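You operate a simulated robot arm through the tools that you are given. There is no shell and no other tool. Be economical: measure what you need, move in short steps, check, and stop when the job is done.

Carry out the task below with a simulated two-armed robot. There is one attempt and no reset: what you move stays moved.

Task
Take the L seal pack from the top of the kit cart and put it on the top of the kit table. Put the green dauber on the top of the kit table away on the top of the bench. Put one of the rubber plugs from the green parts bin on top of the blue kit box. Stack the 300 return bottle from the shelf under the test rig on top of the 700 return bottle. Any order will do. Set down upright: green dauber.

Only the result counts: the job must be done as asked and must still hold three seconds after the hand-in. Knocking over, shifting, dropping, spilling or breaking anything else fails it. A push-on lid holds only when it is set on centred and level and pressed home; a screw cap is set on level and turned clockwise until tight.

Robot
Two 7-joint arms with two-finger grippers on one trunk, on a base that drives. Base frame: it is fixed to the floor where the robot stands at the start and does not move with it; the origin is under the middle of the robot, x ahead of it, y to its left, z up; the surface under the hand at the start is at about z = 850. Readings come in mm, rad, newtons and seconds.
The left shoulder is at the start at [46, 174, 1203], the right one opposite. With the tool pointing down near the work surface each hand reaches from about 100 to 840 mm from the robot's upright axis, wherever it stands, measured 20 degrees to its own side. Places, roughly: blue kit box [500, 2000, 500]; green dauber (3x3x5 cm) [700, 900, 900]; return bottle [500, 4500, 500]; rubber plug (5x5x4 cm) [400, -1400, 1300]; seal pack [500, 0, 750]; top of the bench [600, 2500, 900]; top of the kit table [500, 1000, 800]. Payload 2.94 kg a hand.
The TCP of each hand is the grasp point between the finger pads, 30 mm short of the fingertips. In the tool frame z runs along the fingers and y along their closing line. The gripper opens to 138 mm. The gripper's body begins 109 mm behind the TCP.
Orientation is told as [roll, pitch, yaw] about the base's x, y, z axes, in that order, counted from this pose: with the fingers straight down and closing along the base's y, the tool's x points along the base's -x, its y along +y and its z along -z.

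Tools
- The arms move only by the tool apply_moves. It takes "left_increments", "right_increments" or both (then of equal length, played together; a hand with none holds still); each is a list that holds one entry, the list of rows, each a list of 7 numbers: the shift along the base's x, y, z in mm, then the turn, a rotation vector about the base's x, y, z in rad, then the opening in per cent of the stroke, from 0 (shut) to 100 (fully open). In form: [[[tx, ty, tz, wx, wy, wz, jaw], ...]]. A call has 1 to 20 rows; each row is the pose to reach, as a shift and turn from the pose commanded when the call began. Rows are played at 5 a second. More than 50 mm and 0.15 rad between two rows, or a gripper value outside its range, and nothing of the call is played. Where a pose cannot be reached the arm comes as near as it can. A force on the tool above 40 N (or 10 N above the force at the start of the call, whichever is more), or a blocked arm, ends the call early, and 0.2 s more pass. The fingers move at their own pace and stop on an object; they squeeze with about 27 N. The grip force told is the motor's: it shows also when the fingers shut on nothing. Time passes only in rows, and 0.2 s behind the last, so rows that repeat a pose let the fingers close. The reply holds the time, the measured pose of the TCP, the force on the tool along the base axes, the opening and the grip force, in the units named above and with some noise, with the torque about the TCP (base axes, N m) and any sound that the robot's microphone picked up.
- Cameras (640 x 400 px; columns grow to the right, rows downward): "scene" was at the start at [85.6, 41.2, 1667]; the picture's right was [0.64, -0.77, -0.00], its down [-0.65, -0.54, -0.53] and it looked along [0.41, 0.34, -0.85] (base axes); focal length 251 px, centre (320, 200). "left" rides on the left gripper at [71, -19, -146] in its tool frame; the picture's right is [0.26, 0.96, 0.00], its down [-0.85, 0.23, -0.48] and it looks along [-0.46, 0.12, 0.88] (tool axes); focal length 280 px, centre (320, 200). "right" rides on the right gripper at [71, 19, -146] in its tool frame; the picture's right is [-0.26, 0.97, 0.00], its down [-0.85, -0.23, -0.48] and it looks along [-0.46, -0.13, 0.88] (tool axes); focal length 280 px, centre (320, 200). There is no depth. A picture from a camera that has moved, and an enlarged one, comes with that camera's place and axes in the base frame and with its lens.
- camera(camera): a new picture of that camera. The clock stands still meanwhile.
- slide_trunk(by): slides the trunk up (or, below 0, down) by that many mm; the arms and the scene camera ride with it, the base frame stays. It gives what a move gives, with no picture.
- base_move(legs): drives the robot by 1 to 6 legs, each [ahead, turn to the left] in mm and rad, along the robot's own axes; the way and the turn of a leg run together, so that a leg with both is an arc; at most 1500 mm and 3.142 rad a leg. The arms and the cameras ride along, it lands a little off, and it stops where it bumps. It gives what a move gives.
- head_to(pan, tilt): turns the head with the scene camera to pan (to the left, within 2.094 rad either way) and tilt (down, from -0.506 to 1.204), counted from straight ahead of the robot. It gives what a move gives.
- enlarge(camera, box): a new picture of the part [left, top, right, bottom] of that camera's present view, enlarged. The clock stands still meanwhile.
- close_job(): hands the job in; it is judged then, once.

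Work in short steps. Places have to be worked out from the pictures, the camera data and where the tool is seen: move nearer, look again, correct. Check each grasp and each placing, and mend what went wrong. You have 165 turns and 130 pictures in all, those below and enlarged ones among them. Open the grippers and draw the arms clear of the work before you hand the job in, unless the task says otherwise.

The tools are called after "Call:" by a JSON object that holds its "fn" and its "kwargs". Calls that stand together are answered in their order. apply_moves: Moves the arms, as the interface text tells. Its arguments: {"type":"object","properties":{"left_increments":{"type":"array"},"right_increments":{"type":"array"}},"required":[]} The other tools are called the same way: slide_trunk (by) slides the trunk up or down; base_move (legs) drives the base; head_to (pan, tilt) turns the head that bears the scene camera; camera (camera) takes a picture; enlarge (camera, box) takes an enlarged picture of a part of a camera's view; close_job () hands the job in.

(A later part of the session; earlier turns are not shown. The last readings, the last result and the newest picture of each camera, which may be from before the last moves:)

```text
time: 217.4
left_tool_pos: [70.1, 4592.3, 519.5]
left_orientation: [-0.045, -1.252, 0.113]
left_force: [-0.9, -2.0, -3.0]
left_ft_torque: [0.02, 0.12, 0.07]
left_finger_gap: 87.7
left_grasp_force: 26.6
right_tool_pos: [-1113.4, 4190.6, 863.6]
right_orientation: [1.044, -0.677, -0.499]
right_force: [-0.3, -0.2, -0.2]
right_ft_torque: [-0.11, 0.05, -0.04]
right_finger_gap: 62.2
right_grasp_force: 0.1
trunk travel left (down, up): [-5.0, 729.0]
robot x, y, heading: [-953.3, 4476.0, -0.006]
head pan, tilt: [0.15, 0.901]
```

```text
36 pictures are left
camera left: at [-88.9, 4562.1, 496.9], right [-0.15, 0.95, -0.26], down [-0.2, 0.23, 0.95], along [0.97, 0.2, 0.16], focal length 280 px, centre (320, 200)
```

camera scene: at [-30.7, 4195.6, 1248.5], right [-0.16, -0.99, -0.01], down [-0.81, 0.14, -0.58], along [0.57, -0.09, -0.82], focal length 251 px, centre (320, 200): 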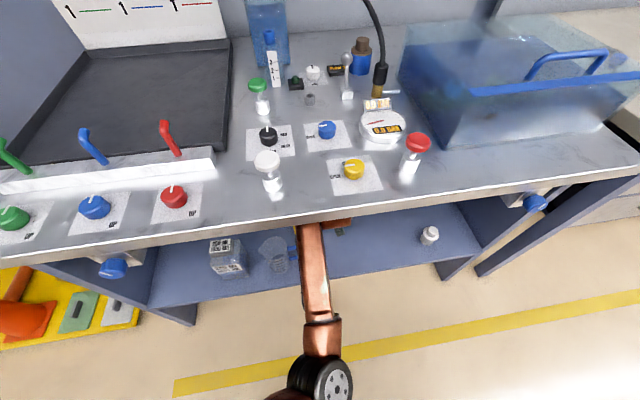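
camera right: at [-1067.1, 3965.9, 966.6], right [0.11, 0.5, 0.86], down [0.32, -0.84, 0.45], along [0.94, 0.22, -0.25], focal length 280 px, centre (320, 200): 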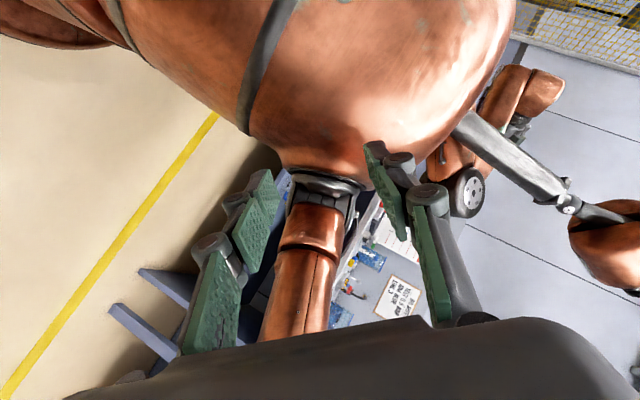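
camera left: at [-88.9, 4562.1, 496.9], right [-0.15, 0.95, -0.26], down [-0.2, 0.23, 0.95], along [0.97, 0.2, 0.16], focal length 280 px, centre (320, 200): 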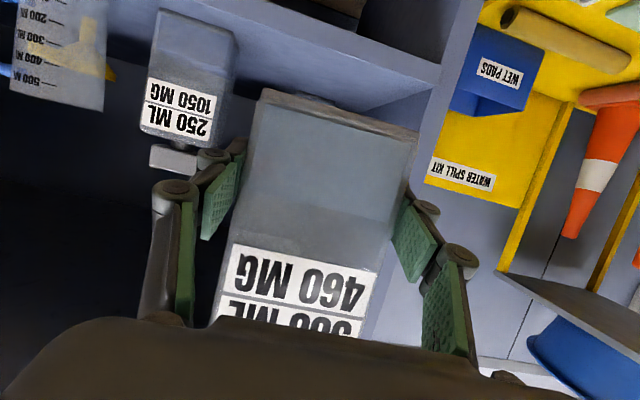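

Bottle in hand before the left lane at (70, 4592). I turn the hand yaw to about -0.12 and centre on y≈4604.

Call:
{"fn": "apply_moves", "kwargs": {"left_increments": [[[0, 4, -5, 0.005, 0.005, -0.08, 45], [0, 8, -10, 0.01, 0.01, -0.16, 45], [0, 12, -15, 0.015, 0.018, -0.23, 45], [0, 12, -15, 0.015, 0.018, -0.23, 45]]]}}

Call:
{"fn": "base_move", "kwargs": {"legs": [[150, 0]]}}

Call:
{"fn": "camera", "kwargs": {"camera": "left"}}

Call:
{"fn": "camera", "kwargs": {"camera": "scene"}}

```text
time: 218.4
left_tool_pos: [69.9, 4590.7, 517.9]
left_orientation: [-0.041, -1.251, 0.11]
left_force: [0.6, -0.5, -3.8]
left_ft_torque: [-0.01, 0.11, -0.03]
left_finger_gap: 87.8
left_grasp_force: 27.1
left hand out of reach, approached as far as the arm can: row 1, 2, 3, 4
right_tool_pos: [-1113.6, 4188.6, 862.7]
right_orientation: [1.045, -0.675, -0.502]
right_force: [0.0, 0.2, 0.4]
right_ft_torque: [0.01, -0.01, 0.0]
right_finger_gap: 61.8
right_grasp_force: 0.1
trunk travel left (down, up): [-5.0, 729.0]
robot x, y, heading: [-954.7, 4482.8, -0.005]
head pan, tilt: [0.15, 0.901]
```

```text
time: 219.8
left_tool_pos: [215.2, 4589.5, 529.8]
left_orientation: [-0.046, -1.26, 0.113]
left_force: [0.2, -0.3, -0.9]
left_ft_torque: [0.0, 0.28, 0.04]
left_finger_gap: 87.6
left_grasp_force: 26.9
right_tool_pos: [-971.1, 4185.0, 861.8]
right_orientation: [1.055, -0.678, -0.495]
right_force: [0.1, 0.6, -0.7]
right_ft_torque: [0.03, -0.11, -0.1]
right_finger_gap: 62.2
right_grasp_force: 0.2
trunk travel left (down, up): [-5.0, 729.0]
robot x, y, heading: [-803.1, 4478.8, -0.001]
head pan, tilt: [0.15, 0.901]
```

```text
35 pictures are left
camera left: at [57.6, 4559.4, 505.9], right [-0.15, 0.95, -0.26], down [-0.21, 0.23, 0.95], along [0.97, 0.19, 0.17], focal length 280 px, centre (320, 200)
```

left: 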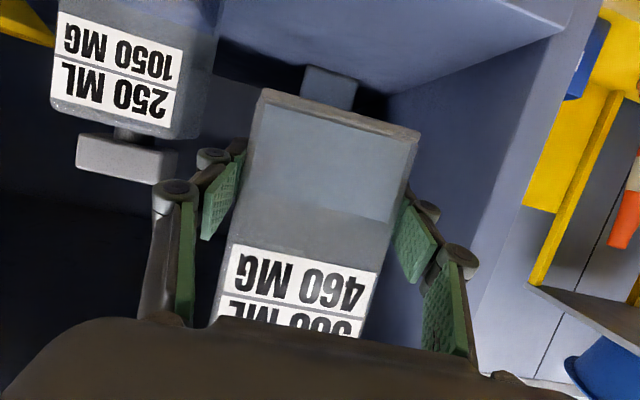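

```text
34 pictures are left
camera scene: at [-390.2, 4488.1, 1267.5], right [0.15, -0.99, 0.0], down [-0.77, -0.11, -0.62], along [0.62, 0.09, -0.78], focal length 251 px, centre (320, 200)
```

scene: 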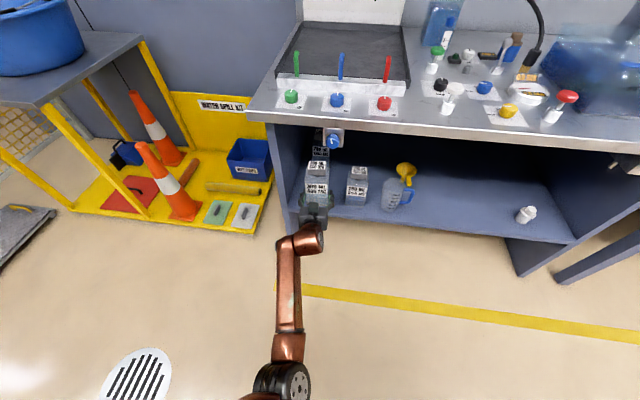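

The arm cannot take that yaw but keeps 0.11, which is fine. I drive on into the lane to x≈420 and look.

Call:
{"fn": "base_move", "kwargs": {"legs": [[100, 0]]}}

Call:
{"fn": "base_move", "kwargs": {"legs": [[95, 0]]}}

Call:
{"fn": "apply_moves", "kwargs": {"left_increments": [[[0, 5, 0, 0, 0, 0, 45], [0, 10, 0, 0, 0, 0, 45], [0, 12, 0, 0, 0, 0, 45]]]}}

Call:
{"fn": "camera", "kwargs": {"camera": "left"}}

```text
time: 220.9
left_tool_pos: [314.3, 4588.7, 535.6]
left_orientation: [-0.051, -1.268, 0.118]
left_force: [-0.4, 0.1, -1.5]
left_ft_torque: [-0.01, 0.25, 0.0]
left_finger_gap: 87.5
left_grasp_force: 27.5
right_tool_pos: [-875.9, 4181.3, 860.3]
right_orientation: [1.062, -0.676, -0.481]
right_force: [-1.8, 0.0, -0.4]
right_ft_torque: [0.06, -0.15, -0.17]
right_finger_gap: 62.1
right_grasp_force: 0.0
trunk travel left (down, up): [-5.0, 729.0]
robot x, y, heading: [-707.5, 4481.1, -0.007]
head pan, tilt: [0.15, 0.901]
```

```text
time: 222.0
left_tool_pos: [407.8, 4586.4, 540.7]
left_orientation: [-0.056, -1.275, 0.124]
left_force: [0.0, -0.2, -1.3]
left_ft_torque: [-0.03, 0.26, 0.04]
left_finger_gap: 87.6
left_grasp_force: 26.3
right_tool_pos: [-784.4, 4178.2, 859.3]
right_orientation: [1.069, -0.673, -0.468]
right_force: [-0.7, 1.2, -0.2]
right_ft_torque: [0.01, -0.14, -0.13]
right_finger_gap: 62.0
right_grasp_force: 0.1
trunk travel left (down, up): [-5.0, 729.0]
robot x, y, heading: [-612.5, 4478.1, -0.006]
head pan, tilt: [0.15, 0.901]
```

```text
time: 222.8
left_tool_pos: [407.3, 4596.3, 532.4]
left_orientation: [-0.047, -1.27, 0.118]
left_force: [0.6, 1.1, -5.3]
left_ft_torque: [0.0, 0.12, 0.03]
left_finger_gap: 87.6
left_grasp_force: 27.2
right_tool_pos: [-781.8, 4178.4, 860.1]
right_orientation: [1.065, -0.664, -0.464]
right_force: [0.7, -0.2, 0.6]
right_ft_torque: [-0.01, 0.01, -0.04]
right_finger_gap: 62.4
right_grasp_force: 0.1
trunk travel left (down, up): [-5.0, 729.0]
robot x, y, heading: [-609.6, 4480.0, -0.008]
head pan, tilt: [0.15, 0.901]
```

```text
33 pictures are left
camera left: at [250.5, 4565.9, 509.4], right [-0.15, 0.95, -0.26], down [-0.22, 0.23, 0.95], along [0.96, 0.2, 0.17], focal length 280 px, centre (320, 200)
```

left: 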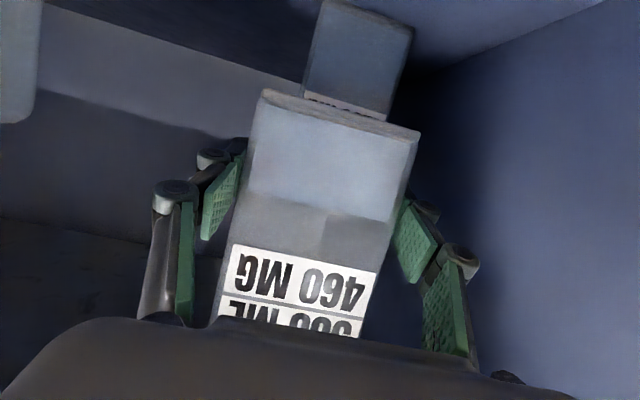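

The 700 stands right behind, at about y 4614. I raise the bottle 110 mm here, levelling it, and watch for contact.

Call:
{"fn": "apply_moves", "kwargs": {"left_increments": [[[0, 4, 15, 0, 0.01, 0, 45], [0, 8, 30, 0, 0.02, 0, 45], [0, 12, 45, -0.002, 0.03, 0, 45], [0, 16, 60, -0.004, 0.038, 0, 45], [0, 16, 75, -0.004, 0.038, 0, 45], [0, 16, 90, -0.004, 0.038, 0, 45], [0, 16, 102, -0.004, 0.038, 0, 45], [0, 16, 112, -0.004, 0.038, 0, 45], [0, 16, 112, -0.004, 0.038, 0, 45]]]}}

Call:
{"fn": "camera", "kwargs": {"camera": "left"}}

```text
time: 224.8
left_tool_pos: [407.3, 4614.6, 646.9]
left_orientation: [-0.053, -1.232, 0.119]
left_force: [0.9, 0.1, -4.2]
left_ft_torque: [-0.02, 0.08, -0.03]
left_finger_gap: 87.7
left_grasp_force: 26.7
left hand out of reach, approached as far as the arm can: row 1, 2, 3, 4, 5
right_tool_pos: [-781.6, 4180.5, 860.6]
right_orientation: [1.064, -0.665, -0.465]
right_force: [-0.6, 0.2, 0.1]
right_ft_torque: [-0.01, 0.0, -0.03]
right_finger_gap: 62.2
right_grasp_force: 0.1
trunk travel left (down, up): [-5.0, 729.0]
robot x, y, heading: [-610.6, 4481.2, -0.002]
head pan, tilt: [0.15, 0.901]
```

```text
32 pictures are left
camera left: at [249.3, 4584.2, 628.4], right [-0.15, 0.95, -0.26], down [-0.18, 0.24, 0.95], along [0.97, 0.19, 0.14], focal length 280 px, centre (320, 200)
```

left: 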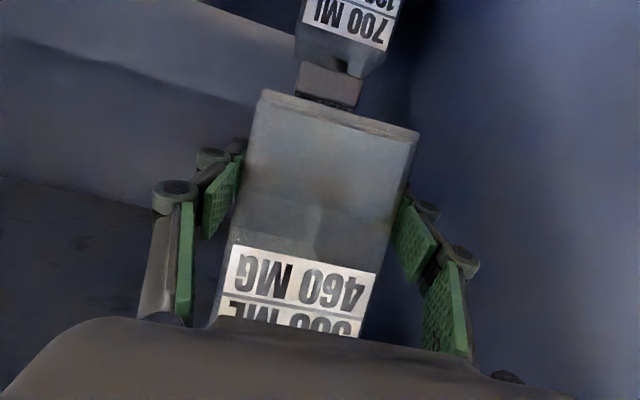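

The 700's cap top (z≈575, about (545, 4620)) lies just ahead and below. I lower 10 mm for clearance under the top and drive forward in two steps.

Call:
{"fn": "apply_moves", "kwargs": {"left_increments": [[[0, 4, -5, 0, 0, 0, 45], [0, 7, -10, 0, 0, 0, 45], [0, 7, -10, 0, 0, 0, 45]]]}}

Call:
{"fn": "base_move", "kwargs": {"legs": [[70, 0]]}}

Call:
{"fn": "base_move", "kwargs": {"legs": [[55, 0]]}}

Call:
{"fn": "camera", "kwargs": {"camera": "left"}}

```text
time: 225.6
left_tool_pos: [409.5, 4618.5, 641.3]
left_orientation: [-0.053, -1.233, 0.118]
left_force: [-0.4, 0.7, -4.4]
left_ft_torque: [0.01, 0.08, -0.01]
left_finger_gap: 87.5
left_grasp_force: 26.9
left hand out of reach, approached as far as the arm can: row 2, 3
right_tool_pos: [-780.5, 4178.6, 860.0]
right_orientation: [1.065, -0.665, -0.465]
right_force: [0.1, -0.4, 0.1]
right_ft_torque: [-0.01, 0.0, 0.0]
right_finger_gap: 62.2
right_grasp_force: 0.1
trunk travel left (down, up): [-5.0, 729.0]
robot x, y, heading: [-607.9, 4481.0, -0.007]
head pan, tilt: [0.15, 0.901]
```

```text
time: 226.7
left_tool_pos: [473.7, 4615.8, 653.1]
left_orientation: [-0.06, -1.245, 0.123]
left_force: [-0.3, 0.0, -0.9]
left_ft_torque: [-0.02, 0.26, -0.01]
left_finger_gap: 87.4
left_grasp_force: 27.3
right_tool_pos: [-719.4, 4174.7, 858.5]
right_orientation: [1.072, -0.667, -0.457]
right_force: [-1.2, 0.7, 0.1]
right_ft_torque: [0.02, -0.12, -0.16]
right_finger_gap: 62.1
right_grasp_force: 0.1
trunk travel left (down, up): [-5.0, 729.0]
robot x, y, heading: [-535.1, 4477.6, 0.002]
head pan, tilt: [0.15, 0.901]
```

```text
time: 227.6
left_tool_pos: [526.1, 4614.2, 658.5]
left_orientation: [-0.062, -1.249, 0.127]
left_force: [-0.8, -0.6, -1.0]
left_ft_torque: [-0.02, 0.29, 0.06]
left_finger_gap: 87.8
left_grasp_force: 26.9
right_tool_pos: [-668.3, 4173.2, 856.9]
right_orientation: [1.079, -0.664, -0.446]
right_force: [-0.5, 0.1, -0.5]
right_ft_torque: [0.03, -0.08, -0.19]
right_finger_gap: 62.1
right_grasp_force: 0.0
trunk travel left (down, up): [-5.0, 729.0]
robot x, y, heading: [-482.5, 4479.9, -0.01]
head pan, tilt: [0.15, 0.901]
```

```text
31 pictures are left
camera left: at [368.0, 4584.8, 637.2], right [-0.15, 0.95, -0.27], down [-0.2, 0.24, 0.95], along [0.97, 0.19, 0.16], focal length 280 px, centre (320, 200)
```

left: 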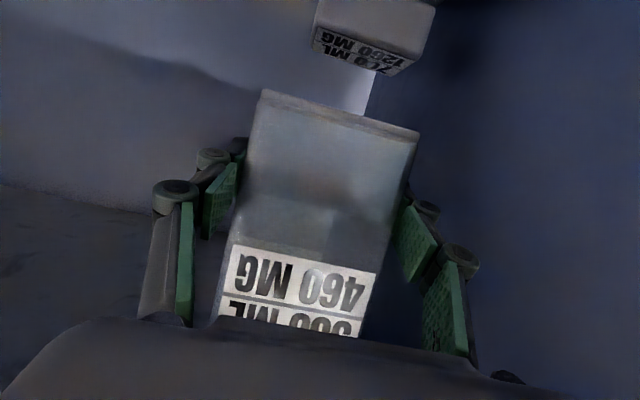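

Cap seen at about (549, 4617) against the bottle's (534, 4612). I shift +13/+5 mm, level, and lower gently until it settles on the cap.

Call:
{"fn": "apply_moves", "kwargs": {"left_increments": [[[6, 2, 0, 0, 0.008, 0, 45], [12, 5, -4, 0, 0.016, 0, 45], [13, 5, -12, 0, 0.017, 0, 45], [13, 5, -20, 0, 0.017, 0, 45], [13, 5, -27, 0, 0.017, 0, 45], [13, 5, -27, 0, 0.017, 0, 45]]]}}

Call:
{"fn": "camera", "kwargs": {"camera": "left"}}

```text
time: 229.0
left_tool_pos: [541.9, 4618.8, 641.4]
left_orientation: [-0.052, -1.227, 0.117]
left_force: [0.2, 0.4, -4.0]
left_ft_torque: [-0.04, 0.07, -0.02]
left_finger_gap: 87.5
left_grasp_force: 27.5
left hand out of reach, approached as far as the arm can: row 4, 5, 6
right_tool_pos: [-663.9, 4173.2, 858.4]
right_orientation: [1.076, -0.66, -0.442]
right_force: [0.5, 0.1, 0.0]
right_ft_torque: [0.0, 0.03, -0.02]
right_finger_gap: 62.1
right_grasp_force: 0.0
trunk travel left (down, up): [-5.0, 729.0]
robot x, y, heading: [-484.7, 4479.7, -0.007]
head pan, tilt: [0.15, 0.901]
```

```text
30 pictures are left
camera left: at [382.8, 4589.7, 623.2], right [-0.15, 0.95, -0.26], down [-0.18, 0.24, 0.96], along [0.97, 0.19, 0.13], focal length 280 px, centre (320, 200)
```

left: 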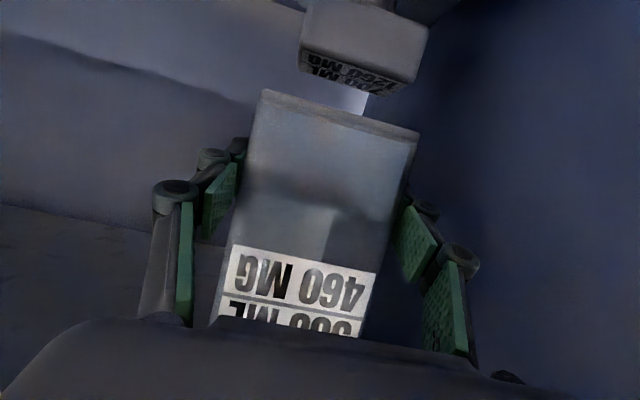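

Well centred over the cap with about 28 mm to go. I lower in small steps until contact.

Call:
{"fn": "apply_moves", "kwargs": {"left_increments": [[[0, 0, -6, 0, 0, 0, 45], [0, 0, -12, 0, 0, 0, 45], [0, 0, -17, 0, 0, 0, 45], [0, 0, -21, 0, 0, 0, 45], [0, 0, -24, 0, 0, 0, 45], [0, 0, -27, 0, 0, 0, 45], [0, 0, -30, 0, 0, 0, 45], [0, 0, -33, 0, 0, 0, 45], [0, 0, -36, 0, 0, 0, 45]]]}}

Call:
{"fn": "camera", "kwargs": {"camera": "left"}}

```text
time: 231.0
left_tool_pos: [538.9, 4615.4, 616.5]
left_orientation: [-0.057, -1.233, 0.134]
left_force: [-0.4, -0.1, -4.2]
left_ft_torque: [0.01, 0.05, -0.02]
left_finger_gap: 87.8
left_grasp_force: 27.1
left hand out of reach, approached as far as the arm can: row 1, 2, 3, 4, 5, 6, 7, 8, 9
right_tool_pos: [-665.2, 4173.1, 857.6]
right_orientation: [1.074, -0.659, -0.441]
right_force: [-0.4, 0.7, 0.3]
right_ft_torque: [-0.01, 0.02, -0.06]
right_finger_gap: 62.1
right_grasp_force: 0.2
trunk travel left (down, up): [-5.0, 729.0]
robot x, y, heading: [-484.0, 4480.1, -0.002]
head pan, tilt: [0.15, 0.901]
```

```text
29 pictures are left
camera left: at [380.2, 4584.1, 598.4], right [-0.16, 0.95, -0.27], down [-0.19, 0.23, 0.95], along [0.97, 0.21, 0.14], focal length 280 px, centre (320, 200)
```

left: 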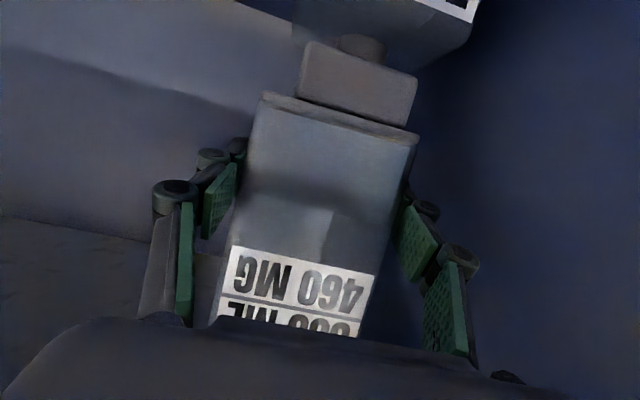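

Nearly touching, centred. A few more mm down.

Call:
{"fn": "apply_moves", "kwargs": {"left_increments": [[[0, 0, -3, 0, 0, 0, 45], [0, 1, -6, 0, 0, 0, 45], [0, 1, -9, 0, 0, 0, 45], [0, 1, -12, 0, 0, 0, 45], [0, 1, -15, 0, 0, 0, 45], [0, 1, -18, 0, 0, 0, 45]]]}}

```text
time: 232.4
left_tool_pos: [538.6, 4616.0, 617.9]
left_orientation: [-0.056, -1.234, 0.133]
left_force: [-0.3, -0.3, -3.8]
left_ft_torque: [-0.03, 0.07, -0.02]
left_finger_gap: 87.6
left_grasp_force: 27.2
left hand out of reach, approached as far as the arm can: row 1, 2, 3, 4, 5, 6
right_tool_pos: [-664.7, 4174.1, 858.2]
right_orientation: [1.075, -0.66, -0.442]
right_force: [0.1, -0.4, 0.7]
right_ft_torque: [0.02, 0.0, 0.01]
right_finger_gap: 62.0
right_grasp_force: 0.1
trunk travel left (down, up): [-5.0, 729.0]
robot x, y, heading: [-482.8, 4479.7, -0.006]
head pan, tilt: [0.15, 0.901]
```

The arm is at a reach limit sideways. I turn the base slightly left and let the arm come back right, which frees the downward motion.

Call:
{"fn": "base_move", "kwargs": {"legs": [[0, 0.03]]}}

Call:
{"fn": "apply_moves", "kwargs": {"left_increments": [[[0, -8, 0, 0, 0, 0, 45], [0, -16, 0, 0, 0, 0, 45], [0, -24, 0, 0, 0, 0, 45], [0, -30, 0, 0, 0, 0, 45], [0, -30, 0, 0, 0, 0, 45]]]}}

Call:
{"fn": "camera", "kwargs": {"camera": "left"}}

```text
time: 233.2
left_tool_pos: [534.1, 4647.6, 616.2]
left_orientation: [-0.055, -1.232, 0.162]
left_force: [0.5, 0.5, -3.8]
left_ft_torque: [-0.02, 0.07, 0.01]
left_finger_gap: 87.5
left_grasp_force: 26.6
right_tool_pos: [-655.6, 4167.2, 857.3]
right_orientation: [1.075, -0.66, -0.409]
right_force: [1.1, -0.3, 1.8]
right_ft_torque: [-0.03, -0.02, 0.0]
right_finger_gap: 62.3
right_grasp_force: 0.1
trunk travel left (down, up): [-5.0, 729.0]
robot x, y, heading: [-482.1, 4478.9, 0.026]
head pan, tilt: [0.15, 0.901]
```

```text
time: 234.4
left_tool_pos: [532.9, 4616.9, 617.1]
left_orientation: [-0.056, -1.234, 0.163]
left_force: [0.4, 0.4, -3.9]
left_ft_torque: [0.0, 0.1, 0.0]
left_finger_gap: 87.5
left_grasp_force: 27.1
right_tool_pos: [-657.0, 4167.0, 857.8]
right_orientation: [1.075, -0.66, -0.408]
right_force: [0.1, -0.5, 0.1]
right_ft_torque: [-0.03, 0.02, -0.02]
right_finger_gap: 61.9
right_grasp_force: 0.1
trunk travel left (down, up): [-5.0, 729.0]
robot x, y, heading: [-485.1, 4476.7, 0.027]
head pan, tilt: [0.15, 0.901]
```

```text
28 pictures are left
camera left: at [376.8, 4580.6, 599.0], right [-0.19, 0.94, -0.26], down [-0.2, 0.23, 0.95], along [0.96, 0.23, 0.14], focal length 280 px, centre (320, 200)
```

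left: 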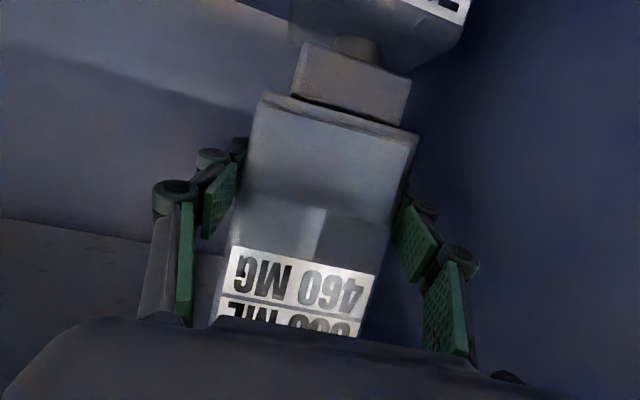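

Now it obeys. I shift x +6 and lower until contact.

Call:
{"fn": "apply_moves", "kwargs": {"left_increments": [[[4, 0, 0, 0, 0, 0, 45], [6, 0, -3, 0, 0, 0, 45], [6, 0, -6, 0, 0, 0, 45], [6, 0, -8, 0, 0, 0, 45], [6, 0, -10, 0, 0, 0, 45], [6, 0, -12, 0, 0, 0, 45], [6, 0, -14, 0, 0, 0, 45], [6, 0, -14, 0, 0, 0, 45]]]}}

Call:
{"fn": "camera", "kwargs": {"camera": "left"}}

```text
time: 236.2
left_tool_pos: [539.0, 4617.2, 610.2]
left_orientation: [-0.055, -1.242, 0.162]
left_force: [2.7, -1.0, 20.4]
left_ft_torque: [0.66, -0.43, -0.2]
left_finger_gap: 88.0
left_grasp_force: 26.6
right_tool_pos: [-656.7, 4166.2, 857.2]
right_orientation: [1.076, -0.661, -0.409]
right_force: [-0.1, -0.6, 0.1]
right_ft_torque: [0.01, 0.0, -0.02]
right_finger_gap: 62.3
right_grasp_force: 0.0
trunk travel left (down, up): [-5.0, 729.0]
robot x, y, heading: [-485.3, 4481.8, 0.016]
head pan, tilt: [0.15, 0.901]
```

```text
27 pictures are left
camera left: at [382.1, 4580.1, 589.6], right [-0.19, 0.95, -0.27], down [-0.2, 0.23, 0.95], along [0.96, 0.23, 0.15], focal length 280 px, centre (320, 200)
```

left: 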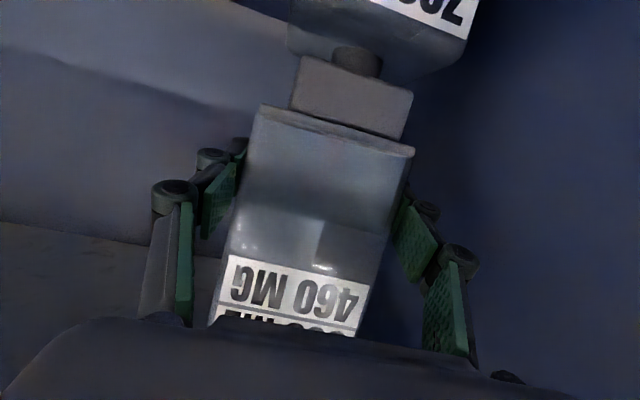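

It rests on the cap (20 N, slight slip in the grip). I relieve the load a little, then open slowly.

Call:
{"fn": "apply_moves", "kwargs": {"left_increments": [[[0, 0, 2, 0, 0, 0, 45], [0, 0, 3, 0, 0, 0, 55], [0, 0, 3, 0, 0, 0, 65], [0, 0, 3, 0, 0, 0, 75], [0, 0, 3, 0, 0, 0, 80], [0, 0, 3, 0, 0, 0, 80]]]}}

Call:
{"fn": "camera", "kwargs": {"camera": "left"}}

```text
time: 237.6
left_tool_pos: [539.6, 4616.5, 607.1]
left_orientation: [-0.055, -1.234, 0.162]
left_force: [-1.1, -0.4, 0.2]
left_ft_torque: [0.0, 0.01, 0.02]
left_finger_gap: 110.3
left_grasp_force: 0.0
right_tool_pos: [-655.4, 4166.7, 859.8]
right_orientation: [1.074, -0.66, -0.409]
right_force: [0.5, -0.2, 0.3]
right_ft_torque: [0.01, -0.01, 0.01]
right_finger_gap: 62.3
right_grasp_force: 0.1
trunk travel left (down, up): [-5.0, 729.0]
robot x, y, heading: [-483.1, 4479.0, 0.023]
head pan, tilt: [0.15, 0.901]
```

```text
26 pictures are left
camera left: at [382.4, 4579.9, 588.4], right [-0.19, 0.95, -0.26], down [-0.2, 0.23, 0.95], along [0.96, 0.23, 0.14], focal length 280 px, centre (320, 200)
```

left: 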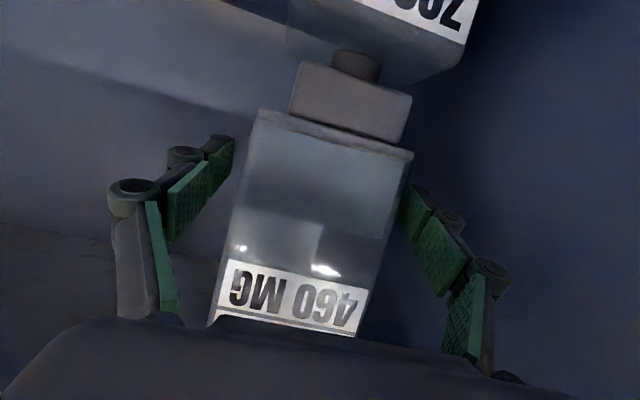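

The 300 stands on the 700. The jaws are open with more room on the side the bottle will drift to; I reverse 90 mm straight out.

Call:
{"fn": "base_move", "kwargs": {"legs": [[-90, 0]]}}

Call:
{"fn": "camera", "kwargs": {"camera": "left"}}

```text
time: 238.7
left_tool_pos: [449.8, 4613.1, 608.1]
left_orientation: [-0.055, -1.235, 0.162]
left_force: [-0.2, -0.8, -0.1]
left_ft_torque: [0.01, 0.03, 0.03]
left_finger_gap: 110.3
left_grasp_force: 0.0
right_tool_pos: [-747.7, 4165.0, 857.4]
right_orientation: [1.075, -0.662, -0.41]
right_force: [-0.4, 0.2, -0.3]
right_ft_torque: [0.0, -0.02, 0.0]
right_finger_gap: 62.2
right_grasp_force: 0.0
trunk travel left (down, up): [-5.0, 729.0]
robot x, y, heading: [-577.6, 4479.8, 0.024]
head pan, tilt: [0.15, 0.901]
```

```text
25 pictures are left
camera left: at [291.3, 4577.5, 590.2], right [-0.19, 0.95, -0.27], down [-0.2, 0.23, 0.95], along [0.96, 0.23, 0.14], focal length 280 px, centre (320, 200)
```

left: 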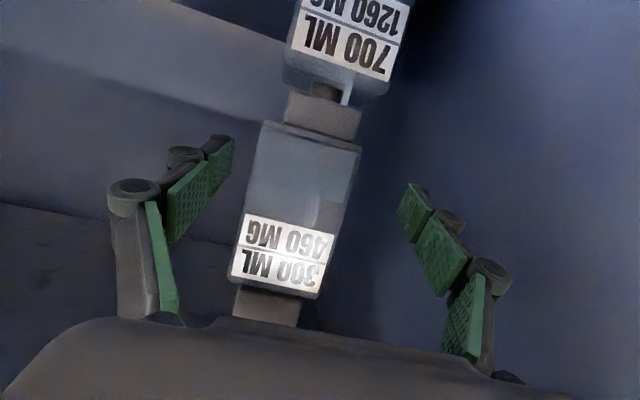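

Stacked cleanly. I back out fully in short legs.

Call:
{"fn": "base_move", "kwargs": {"legs": [[-60, 0], [-60, 0], [-60, 0], [-60, 0], [-60, 0]]}}

Call:
{"fn": "slide_trunk", "kwargs": {"by": 300}}

Call:
{"fn": "head_to", "kwargs": {"pan": 0.0, "tilt": 0.7}}

Call:
{"fn": "camera", "kwargs": {"camera": "scene"}}

```text
time: 241.9
left_tool_pos: [148.8, 4608.8, 607.2]
left_orientation: [-0.052, -1.232, 0.16]
left_force: [0.2, -0.9, 0.0]
left_ft_torque: [-0.01, 0.0, -0.02]
left_finger_gap: 110.1
left_grasp_force: 0.0
right_tool_pos: [-1046.4, 4154.3, 858.8]
right_orientation: [1.077, -0.651, -0.395]
right_force: [0.9, -1.3, 0.5]
right_ft_torque: [0.02, 0.05, 0.09]
right_finger_gap: 61.9
right_grasp_force: 0.1
trunk travel left (down, up): [-5.0, 729.0]
robot x, y, heading: [-877.5, 4471.1, 0.025]
head pan, tilt: [0.15, 0.901]
```

```text
time: 244.9
left_tool_pos: [147.3, 4607.9, 911.1]
left_orientation: [-0.057, -1.24, 0.165]
left_force: [0.3, -0.3, 0.3]
left_ft_torque: [-0.01, -0.03, 0.0]
left_finger_gap: 110.5
left_grasp_force: 0.0
right_tool_pos: [-1049.9, 4154.8, 1158.3]
right_orientation: [1.077, -0.656, -0.397]
right_force: [0.5, 0.2, 0.2]
right_ft_torque: [-0.02, -0.03, 0.02]
right_finger_gap: 62.1
right_grasp_force: 0.1
trunk travel left (down, up): [-305.0, 429.0]
robot x, y, heading: [-878.2, 4467.5, 0.023]
head pan, tilt: [0.15, 0.901]
```

```text
time: 245.7
left_tool_pos: [145.7, 4608.1, 913.2]
left_orientation: [-0.055, -1.24, 0.164]
left_force: [1.4, 0.5, -0.2]
left_ft_torque: [0.02, -0.05, -0.02]
left_finger_gap: 110.4
left_grasp_force: 0.0
right_tool_pos: [-1050.5, 4154.8, 1157.4]
right_orientation: [1.079, -0.658, -0.399]
right_force: [0.5, 0.3, 0.2]
right_ft_torque: [0.02, 0.0, -0.02]
right_finger_gap: 62.1
right_grasp_force: 0.1
trunk travel left (down, up): [-305.0, 429.0]
robot x, y, heading: [-870.9, 4469.6, 0.024]
head pan, tilt: [0.0, 0.7]
```

```text
24 pictures are left
camera scene: at [-721.0, 4471.7, 1620.4], right [0.03, -1.0, 0.0], down [-0.64, -0.02, -0.76], along [0.76, 0.02, -0.64], focal length 251 px, centre (320, 200)
```

scene: 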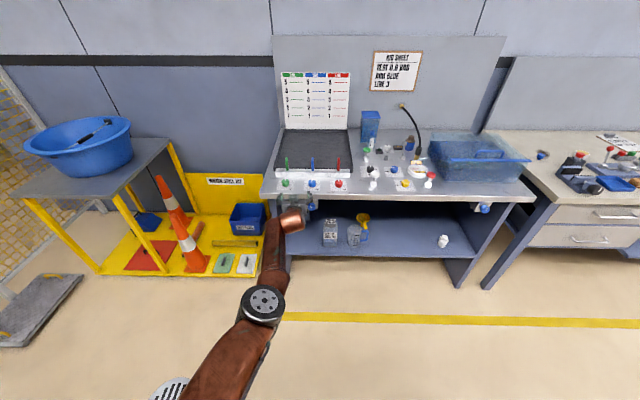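

All is fine at the rig. Now the plug: I turn right and drive down the aisle toward the parts rack.

Call:
{"fn": "base_move", "kwargs": {"legs": [[0, -1.53], [1500, 0], [1500, 0], [1500, 0], [600, 0]]}}

Call:
{"fn": "slide_trunk", "kwargs": {"by": 300}}

Call:
{"fn": "head_to", "kwargs": {"pan": 0.5, "tilt": 0.4}}

Call:
{"fn": "camera", "kwargs": {"camera": "scene"}}

```text
time: 274.1
left_tool_pos: [-274.9, -1670.7, 912.0]
left_orientation: [-0.056, -1.239, -1.343]
left_force: [-0.4, -0.4, -0.7]
left_ft_torque: [-0.02, 0.0, 0.0]
left_finger_gap: 110.5
left_grasp_force: 0.1
right_tool_pos: [-803.9, -504.4, 1158.1]
right_orientation: [1.078, -0.657, -1.903]
right_force: [0.0, -0.9, 0.6]
right_ft_torque: [-0.03, 0.01, 0.0]
right_finger_gap: 62.0
right_grasp_force: 0.2
trunk travel left (down, up): [-305.0, 429.0]
robot x, y, heading: [-474.8, -660.1, -1.485]
head pan, tilt: [0.0, 0.7]
```

```text
time: 277.1
left_tool_pos: [-276.8, -1650.6, 1313.5]
left_orientation: [-0.119, -1.339, -1.286]
left_force: [-0.1, 0.4, 0.7]
left_ft_torque: [-0.03, 0.0, 0.02]
left_finger_gap: 110.2
left_grasp_force: 0.0
right_tool_pos: [-803.4, -504.1, 1458.0]
right_orientation: [1.078, -0.658, -1.904]
right_force: [-0.3, 0.0, 0.4]
right_ft_torque: [0.02, -0.01, 0.0]
right_finger_gap: 62.3
right_grasp_force: 0.2
trunk travel left (down, up): [-605.0, 129.0]
robot x, y, heading: [-478.8, -661.1, -1.482]
head pan, tilt: [0.0, 0.7]
```

```text
time: 278.0
left_tool_pos: [-276.9, -1650.4, 1312.7]
left_orientation: [-0.119, -1.339, -1.284]
left_force: [0.6, 0.1, 0.4]
left_ft_torque: [-0.03, 0.0, 0.0]
left_finger_gap: 110.5
left_grasp_force: 0.1
right_tool_pos: [-803.3, -505.3, 1458.5]
right_orientation: [1.078, -0.658, -1.904]
right_force: [-1.0, 0.1, 0.0]
right_ft_torque: [0.08, 0.02, 0.0]
right_finger_gap: 61.9
right_grasp_force: 0.1
trunk travel left (down, up): [-605.0, 129.0]
robot x, y, heading: [-472.7, -659.7, -1.48]
head pan, tilt: [0.499, 0.4]
```

```text
23 pictures are left
camera scene: at [-431.7, -720.9, 1948.0], right [-0.83, -0.55, 0.0], down [-0.22, 0.32, -0.92], along [0.51, -0.77, -0.39], focal length 251 px, centre (320, 200)
```

scene: 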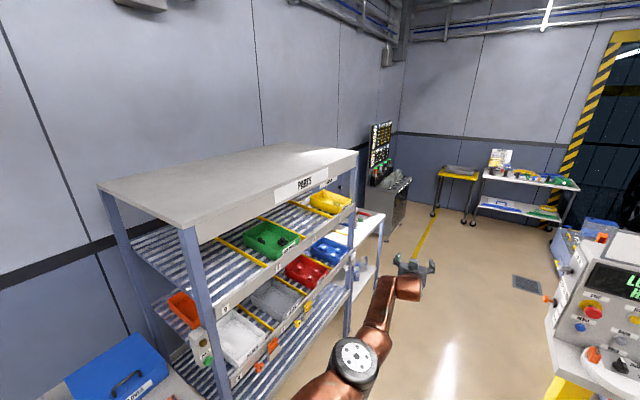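

The green bin is on the rack's upper shelf, near (300, -1430, 1320). I enlarge it.

Call:
{"fn": "enlarge", "kwargs": {"camera": "scene", "box": [220, 190, 340, 265]}}

```text
5.33 times, centred on (280, 228) of scene
camera zoom: at [-431.7, -720.9, 1948.0], right [-0.83, -0.55, 0.0], down [-0.22, 0.32, -0.92], along [0.51, -0.77, -0.39], focal length 1337 px, centre (533, 53)
```

zoom: 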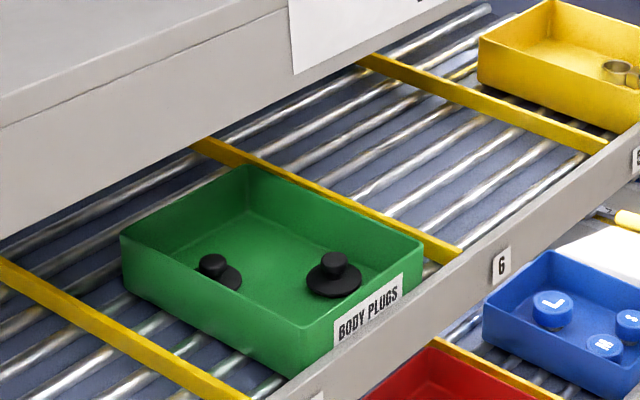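

Two black knobbed plugs lie in the bin. I retract the left arm to a compact pose before turning toward the rack.

Call:
{"fn": "apply_moves", "kwargs": {"left_increments": [[[9, 41, 10, 0.05, 0.005, 0, 100], [18, 82, 20, 0.1, 0.009, 0, 100], [27, 123, 30, 0.15, 0.014, 0, 100], [36, 164, 40, 0.2, 0.018, 0, 100], [45, 205, 50, 0.25, 0.023, 0, 100], [54, 246, 60, 0.3, 0.027, 0, 100], [63, 287, 70, 0.35, 0.032, 0, 100], [72, 330, 80, 0.4, 0.036, 0, 100], [80, 372, 90, 0.45, 0.041, 0, 100], [88, 414, 100, 0.5, 0.045, 0, 100], [88, 414, 100, 0.5, 0.045, 0, 100]]]}}

Call:
{"fn": "base_move", "kwargs": {"legs": [[900, -0.09]]}}

```text
time: 280.4
left_tool_pos: [-188.7, -1238.3, 1413.0]
left_orientation: [0.023, -0.841, -1.413]
left_force: [-0.3, -0.1, -0.9]
left_ft_torque: [0.0, 0.0, 0.0]
left_finger_gap: 138.1
left_grasp_force: 0.0
right_tool_pos: [-803.3, -504.2, 1457.9]
right_orientation: [1.077, -0.655, -1.904]
right_force: [0.6, 0.6, 0.0]
right_ft_torque: [0.0, -0.01, 0.0]
right_finger_gap: 61.9
right_grasp_force: 0.0
trunk travel left (down, up): [-605.0, 129.0]
robot x, y, heading: [-478.3, -655.6, -1.48]
head pan, tilt: [0.499, 0.4]
```

```text
time: 285.2
left_tool_pos: [-211.1, -2168.8, 1413.6]
left_orientation: [0.024, -0.842, -1.513]
left_force: [-0.9, 0.6, 0.4]
left_ft_torque: [-0.01, 0.01, -0.01]
left_finger_gap: 137.9
left_grasp_force: 0.1
right_tool_pos: [-751.6, -1380.3, 1457.9]
right_orientation: [1.079, -0.658, -2.006]
right_force: [0.3, -0.4, 0.1]
right_ft_torque: [0.03, -0.02, 0.01]
right_finger_gap: 61.8
right_grasp_force: 0.0
trunk travel left (down, up): [-605.0, 129.0]
robot x, y, heading: [-441.2, -1565.2, -1.582]
head pan, tilt: [0.499, 0.4]
```

The arm obeyed. I position in front of the rack, keeping clear of its posts.

Call:
{"fn": "base_move", "kwargs": {"legs": [[190, 0], [0, 0.785], [-200, 0], [0, 0.797]]}}

Call:
{"fn": "head_to", "kwargs": {"pan": 0.2, "tilt": 0.6}}

Call:
{"fn": "camera", "kwargs": {"camera": "scene"}}

```text
time: 291.6
left_tool_pos: [51.7, -1486.7, 1412.6]
left_orientation: [0.021, -0.84, -0.117]
left_force: [-0.4, -1.6, -0.6]
left_ft_torque: [0.16, 0.03, 0.14]
left_finger_gap: 138.0
left_grasp_force: 0.1
right_tool_pos: [-816.2, -1869.9, 1466.5]
right_orientation: [1.087, -0.629, -0.629]
right_force: [10.7, 39.2, 22.5]
right_ft_torque: [-3.73, 3.15, -3.93]
right_finger_gap: 62.1
right_grasp_force: 0.2
trunk travel left (down, up): [-605.0, 129.0]
robot x, y, heading: [-586.3, -1607.9, -0.19]
head pan, tilt: [0.499, 0.4]
stopped in leg 4: the force on the tool passed its limit at 112 N (the readings are from after the stop); the commanded pose is now the measured one
```

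```text
time: 292.4
left_tool_pos: [52.7, -1482.1, 1410.9]
left_orientation: [0.018, -0.839, -0.112]
left_force: [-0.3, 0.9, 0.0]
left_ft_torque: [-0.05, -0.01, 0.01]
left_finger_gap: 138.2
left_grasp_force: 0.1
right_tool_pos: [-816.3, -1868.4, 1465.7]
right_orientation: [1.079, -0.635, -0.619]
right_force: [7.0, 31.7, 30.6]
right_ft_torque: [-4.53, 4.15, -3.12]
right_finger_gap: 62.0
right_grasp_force: 0.1
trunk travel left (down, up): [-605.0, 129.0]
robot x, y, heading: [-580.9, -1609.6, -0.189]
head pan, tilt: [0.201, 0.6]
```

```text
21 pictures are left
camera scene: at [-511.9, -1596.8, 1929.8], right [0.02, -1.0, 0.01], down [-0.57, -0.01, -0.82], along [0.82, 0.01, -0.57], focal length 251 px, centre (320, 200)
```

scene: 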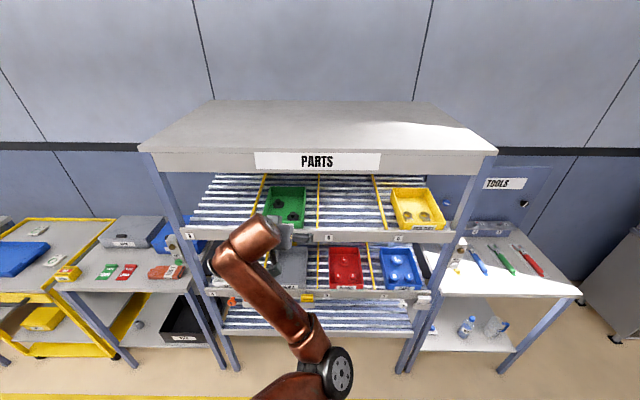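

The right hand touched something behind-right. I look there.

Call:
{"fn": "head_to", "kwargs": {"pan": -1.9, "tilt": 0.5}}

Call:
{"fn": "camera", "kwargs": {"camera": "scene"}}

```text
time: 294.4
left_tool_pos: [53.2, -1479.6, 1410.6]
left_orientation: [0.017, -0.841, -0.111]
left_force: [0.3, -0.3, 0.5]
left_ft_torque: [-0.04, 0.02, -0.01]
left_finger_gap: 138.0
left_grasp_force: 0.1
right_tool_pos: [-817.8, -1868.8, 1465.9]
right_orientation: [1.077, -0.635, -0.618]
right_force: [5.4, 32.0, 33.2]
right_ft_torque: [-4.85, 4.44, -3.44]
right_finger_gap: 61.8
right_grasp_force: 0.1
trunk travel left (down, up): [-605.0, 129.0]
robot x, y, heading: [-583.6, -1609.0, -0.186]
head pan, tilt: [-1.901, 0.499]
```

```text
20 pictures are left
camera scene: at [-645.3, -1676.4, 1939.6], right [-0.87, 0.49, 0.0], down [0.23, 0.41, -0.88], along [-0.43, -0.77, -0.47], focal length 251 px, centre (320, 200)
```

scene: 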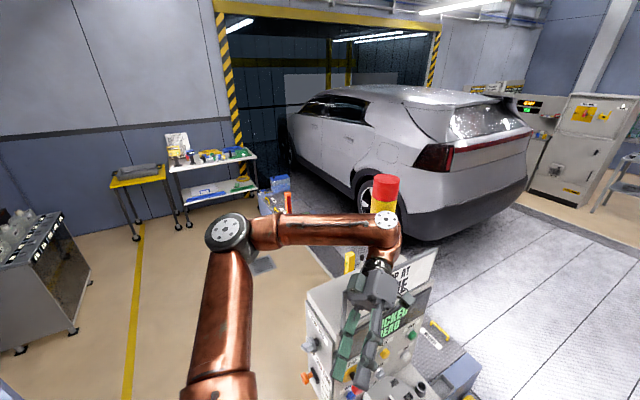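

The right wrist is against the console's beacon. I turn back right a little to come off it, then move forward away.

Call:
{"fn": "base_move", "kwargs": {"legs": [[0, -0.15]]}}

Call:
{"fn": "camera", "kwargs": {"camera": "scene"}}

```text
time: 295.4
left_tool_pos: [58.8, -1588.7, 1415.8]
left_orientation: [0.03, -0.844, -0.269]
left_force: [0.0, 0.4, 0.5]
left_ft_torque: [0.03, -0.03, 0.04]
left_finger_gap: 138.2
left_grasp_force: 0.1
right_tool_pos: [-859.5, -1841.1, 1461.1]
right_orientation: [1.091, -0.636, -0.773]
right_force: [0.0, -0.1, -0.1]
right_ft_torque: [0.03, -0.03, -0.01]
right_finger_gap: 62.1
right_grasp_force: 0.1
trunk travel left (down, up): [-605.0, 129.0]
robot x, y, heading: [-587.4, -1607.8, -0.342]
head pan, tilt: [-1.901, 0.499]
```

```text
19 pictures are left
camera scene: at [-662.7, -1681.1, 1938.7], right [-0.79, 0.62, 0.0], down [0.3, 0.38, -0.88], along [-0.54, -0.69, -0.48], focal length 251 px, centre (320, 200)
```

scene: 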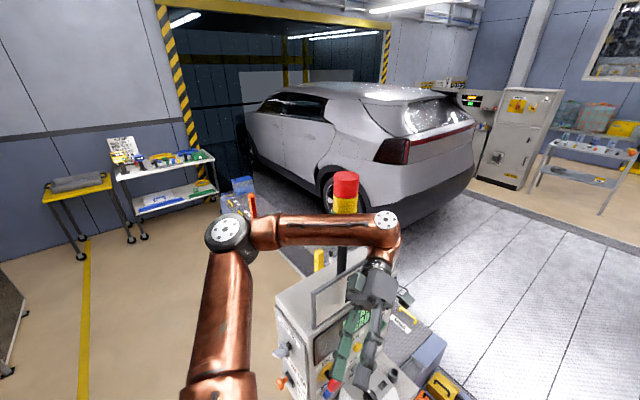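

Free again and the console stands. I shift the robot 150 mm away from it before facing the rack again.

Call:
{"fn": "base_move", "kwargs": {"legs": [[0, -1.2], [-170, 0], [0, 1.34]]}}

Call:
{"fn": "head_to", "kwargs": {"pan": 0.2, "tilt": 0.6}}

Call:
{"fn": "camera", "kwargs": {"camera": "left"}}

```text
time: 303.2
left_tool_pos: [43.5, -1319.3, 1413.8]
left_orientation: [0.028, -0.843, -0.119]
left_force: [-0.6, 0.1, 0.5]
left_ft_torque: [-0.01, 0.02, 0.01]
left_finger_gap: 138.0
left_grasp_force: 0.0
right_tool_pos: [-828.4, -1706.8, 1462.0]
right_orientation: [1.084, -0.636, -0.626]
right_force: [0.3, 0.1, -0.4]
right_ft_torque: [-0.02, 0.0, -0.01]
right_finger_gap: 62.1
right_grasp_force: 0.0
trunk travel left (down, up): [-605.0, 129.0]
robot x, y, heading: [-590.2, -1439.1, -0.189]
head pan, tilt: [-1.901, 0.499]
```

```text
time: 305.2
left_tool_pos: [43.1, -1319.9, 1415.5]
left_orientation: [0.028, -0.843, -0.121]
left_force: [0.9, -1.0, 0.6]
left_ft_torque: [0.03, -0.02, -0.02]
left_finger_gap: 137.9
left_grasp_force: 0.0
right_tool_pos: [-827.6, -1706.5, 1462.5]
right_orientation: [1.087, -0.638, -0.624]
right_force: [0.7, 0.3, 0.0]
right_ft_torque: [0.01, 0.03, 0.0]
right_finger_gap: 62.2
right_grasp_force: 0.2
trunk travel left (down, up): [-605.0, 129.0]
robot x, y, heading: [-590.8, -1438.0, -0.189]
head pan, tilt: [0.201, 0.6]
```

```text
18 pictures are left
camera left: at [-113.2, -1323.6, 1458.1], right [-0.08, 0.98, -0.18], down [0.23, 0.19, 0.95], along [0.97, 0.03, -0.24], focal length 280 px, centre (320, 200)
```

left: 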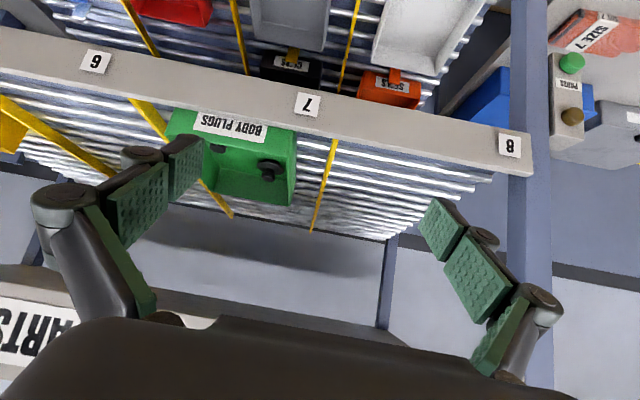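

Triangulated: plug B at about (279, -1477, 1308) with free space around it. I drive in 200 mm and bring the hand above it, steeper.

Call:
{"fn": "base_move", "kwargs": {"legs": [[190, 0]]}}

Call:
{"fn": "apply_moves", "kwargs": {"left_increments": [[[3, -22, 2, 0.01, 0.06, 0.02, 60], [6, -44, 4, 0.02, 0.12, 0.04, 60], [9, -66, 6, 0.03, 0.18, 0.06, 60], [12, -88, 8, 0.035, 0.24, 0.08, 60], [15, -110, 8, 0.035, 0.28, 0.1, 60], [15, -122, 8, 0.035, 0.28, 0.1, 60], [15, -122, 8, 0.035, 0.28, 0.1, 60]]]}}

Call:
{"fn": "camera", "kwargs": {"camera": "left"}}

```text
time: 306.8
left_tool_pos: [233.2, -1354.6, 1415.2]
left_orientation: [0.029, -0.843, -0.12]
left_force: [0.2, -1.1, 0.3]
left_ft_torque: [-0.01, 0.01, 0.0]
left_finger_gap: 138.1
left_grasp_force: 0.0
right_tool_pos: [-636.1, -1743.2, 1462.3]
right_orientation: [1.084, -0.635, -0.622]
right_force: [0.3, -0.5, 0.3]
right_ft_torque: [0.0, 0.03, 0.05]
right_finger_gap: 61.9
right_grasp_force: 0.1
trunk travel left (down, up): [-605.0, 129.0]
robot x, y, heading: [-399.6, -1476.1, -0.189]
head pan, tilt: [0.201, 0.6]
```

```text
time: 308.4
left_tool_pos: [286.6, -1472.5, 1419.0]
left_orientation: [0.046, -0.562, -0.029]
left_force: [0.2, 0.2, 0.0]
left_ft_torque: [0.01, 0.01, 0.01]
left_finger_gap: 83.0
left_grasp_force: 0.1
left hand out of reach, approached as far as the arm can: row 1, 2, 3, 4, 5, 6, 7
right_tool_pos: [-638.5, -1743.6, 1462.0]
right_orientation: [1.085, -0.637, -0.623]
right_force: [0.8, -0.3, 0.6]
right_ft_torque: [0.02, -0.02, 0.01]
right_finger_gap: 62.2
right_grasp_force: 0.1
trunk travel left (down, up): [-605.0, 129.0]
robot x, y, heading: [-398.7, -1474.1, -0.184]
head pan, tilt: [0.201, 0.6]
```

```text
17 pictures are left
camera left: at [148.9, -1493.0, 1503.5], right [-0.22, 0.97, -0.1], down [0.47, 0.19, 0.86], along [0.86, 0.14, -0.49], focal length 280 px, centre (320, 200)
```

left: 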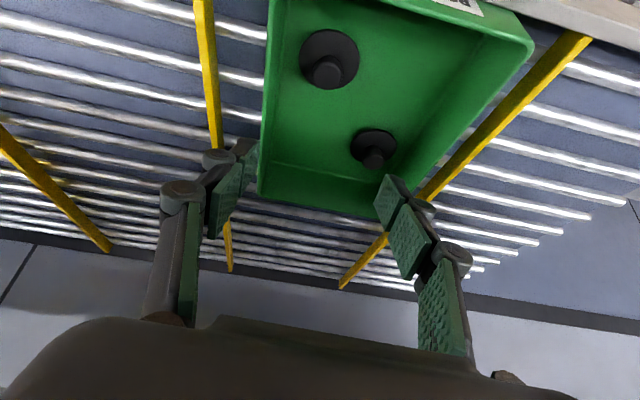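

Plug B is right below at about (284, -1476), knob near z 1316. I narrow the jaws to 58 mm and descend onto it.

Call:
{"fn": "apply_moves", "kwargs": {"left_increments": [[[-17, -3, 0, 0, 0, 0, 42], [-17, -3, -25, 0, 0, 0, 42], [-17, -3, -50, 0, 0, 0, 42], [-17, -3, -70, 0, 0, 0, 42], [-17, -3, -80, 0, 0, 0, 42], [-17, -3, -87, 0, 0, 0, 42], [-17, -3, -93, 0, 0, 0, 42], [-17, -3, -93, 0, 0, 0, 42]]]}}

Call:
{"fn": "camera", "kwargs": {"camera": "left"}}

```text
time: 310.2
left_tool_pos: [270.6, -1474.9, 1325.9]
left_orientation: [0.047, -0.563, -0.029]
left_force: [-0.3, 0.0, -1.0]
left_ft_torque: [-0.02, -0.01, 0.0]
left_finger_gap: 57.8
left_grasp_force: 0.1
left hand out of reach, approached as far as the arm can: row 1, 2, 3
right_tool_pos: [-637.8, -1743.8, 1461.5]
right_orientation: [1.084, -0.637, -0.622]
right_force: [-0.1, -0.2, -0.8]
right_ft_torque: [0.03, -0.01, 0.04]
right_finger_gap: 62.2
right_grasp_force: 0.1
trunk travel left (down, up): [-605.0, 129.0]
robot x, y, heading: [-402.9, -1477.0, -0.183]
head pan, tilt: [0.201, 0.6]
```

```text
16 pictures are left
camera left: at [132.1, -1495.2, 1410.7], right [-0.22, 0.97, -0.1], down [0.47, 0.19, 0.86], along [0.86, 0.14, -0.49], focal length 280 px, centre (320, 200)
```

left: 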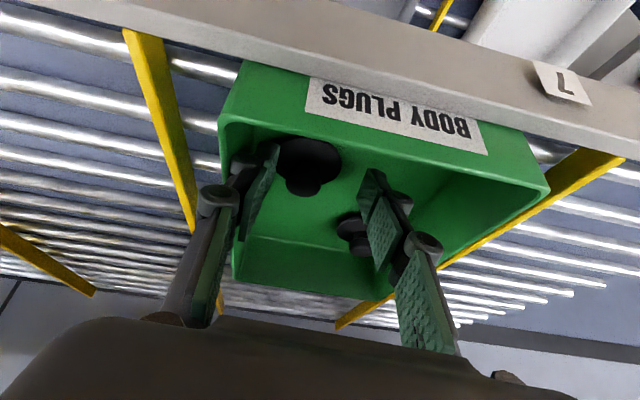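

The plug sits 6 mm to the -y side, with the knob at the pad tips. I shift, lower 3 mm and close on the knob.

Call:
{"fn": "apply_moves", "kwargs": {"left_increments": [[[2, -3, 0, 0, 0, 0, 38], [2, -6, -2, 0, 0, 0, 38], [2, -6, -4, 0, 0, 0, 30], [2, -6, -4, 0, 0, 0, 12], [2, -6, -4, 0, 0, 0, 5], [2, -6, -4, 0, 0, 0, 5], [2, -6, -4, 0, 0, 0, 5]]]}}

Call:
{"fn": "apply_moves", "kwargs": {"left_increments": [[[0, 0, 20, 0, 0, 0, 5], [0, 0, 50, 0, 0, 0, 5], [0, 0, 85, 0, 0, 0, 5], [0, 0, 100, 0, 0, 0, 5], [0, 0, 100, 0, 0, 0, 5]]]}}

Call:
{"fn": "camera", "kwargs": {"camera": "left"}}

```text
time: 311.8
left_tool_pos: [271.1, -1480.1, 1322.8]
left_orientation: [0.046, -0.563, -0.03]
left_force: [1.1, -0.4, 8.3]
left_ft_torque: [-0.07, -0.16, 0.01]
left_finger_gap: 21.9
left_grasp_force: 26.9
right_tool_pos: [-637.3, -1742.9, 1461.7]
right_orientation: [1.085, -0.636, -0.623]
right_force: [-0.5, 0.4, -0.8]
right_ft_torque: [-0.01, 0.03, 0.01]
right_finger_gap: 62.3
right_grasp_force: 0.1
trunk travel left (down, up): [-605.0, 129.0]
robot x, y, heading: [-402.1, -1475.3, -0.186]
head pan, tilt: [0.201, 0.6]
```

```text
time: 313.0
left_tool_pos: [287.5, -1479.0, 1420.2]
left_orientation: [0.047, -0.563, -0.029]
left_force: [-1.4, -0.3, -1.0]
left_ft_torque: [0.0, 0.03, 0.01]
left_finger_gap: 21.7
left_grasp_force: 27.2
left hand out of reach, approached as far as the arm can: row 2, 3, 4, 5
right_tool_pos: [-638.2, -1743.3, 1461.8]
right_orientation: [1.085, -0.638, -0.622]
right_force: [0.1, -0.4, 0.1]
right_ft_torque: [-0.03, 0.0, -0.02]
right_finger_gap: 62.0
right_grasp_force: 0.0
trunk travel left (down, up): [-605.0, 129.0]
robot x, y, heading: [-402.7, -1475.0, -0.187]
head pan, tilt: [0.201, 0.6]
```

```text
15 pictures are left
camera left: at [149.5, -1500.4, 1506.5], right [-0.22, 0.97, -0.1], down [0.47, 0.19, 0.86], along [0.86, 0.14, -0.49], focal length 280 px, centre (320, 200)
```

left: 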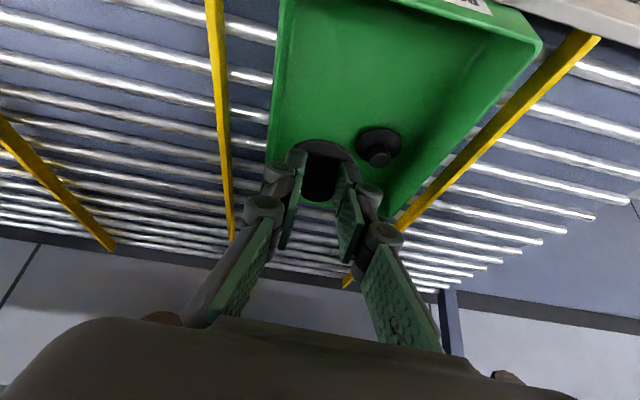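

The plug is held by its knob. I back out of the rack and drive to the bench.

Call:
{"fn": "base_move", "kwargs": {"legs": [[-260, 0], [0, 1.75], [1500, 0], [1500, 0], [540, 0]]}}

```text
time: 335.9
left_tool_pos: [-785.7, 2794.5, 1422.0]
left_orientation: [0.048, -0.562, 1.736]
left_force: [0.1, 0.6, -0.6]
left_ft_torque: [0.0, 0.04, 0.02]
left_finger_gap: 21.7
left_grasp_force: 27.1
right_tool_pos: [-348.8, 1940.0, 1462.3]
right_orientation: [1.085, -0.636, 1.142]
right_force: [-0.6, 0.0, -1.9]
right_ft_torque: [0.01, 0.0, 0.03]
right_finger_gap: 62.2
right_grasp_force: 0.0
trunk travel left (down, up): [-605.0, 129.0]
robot x, y, heading: [-653.8, 2120.0, 1.578]
head pan, tilt: [0.201, 0.6]
```

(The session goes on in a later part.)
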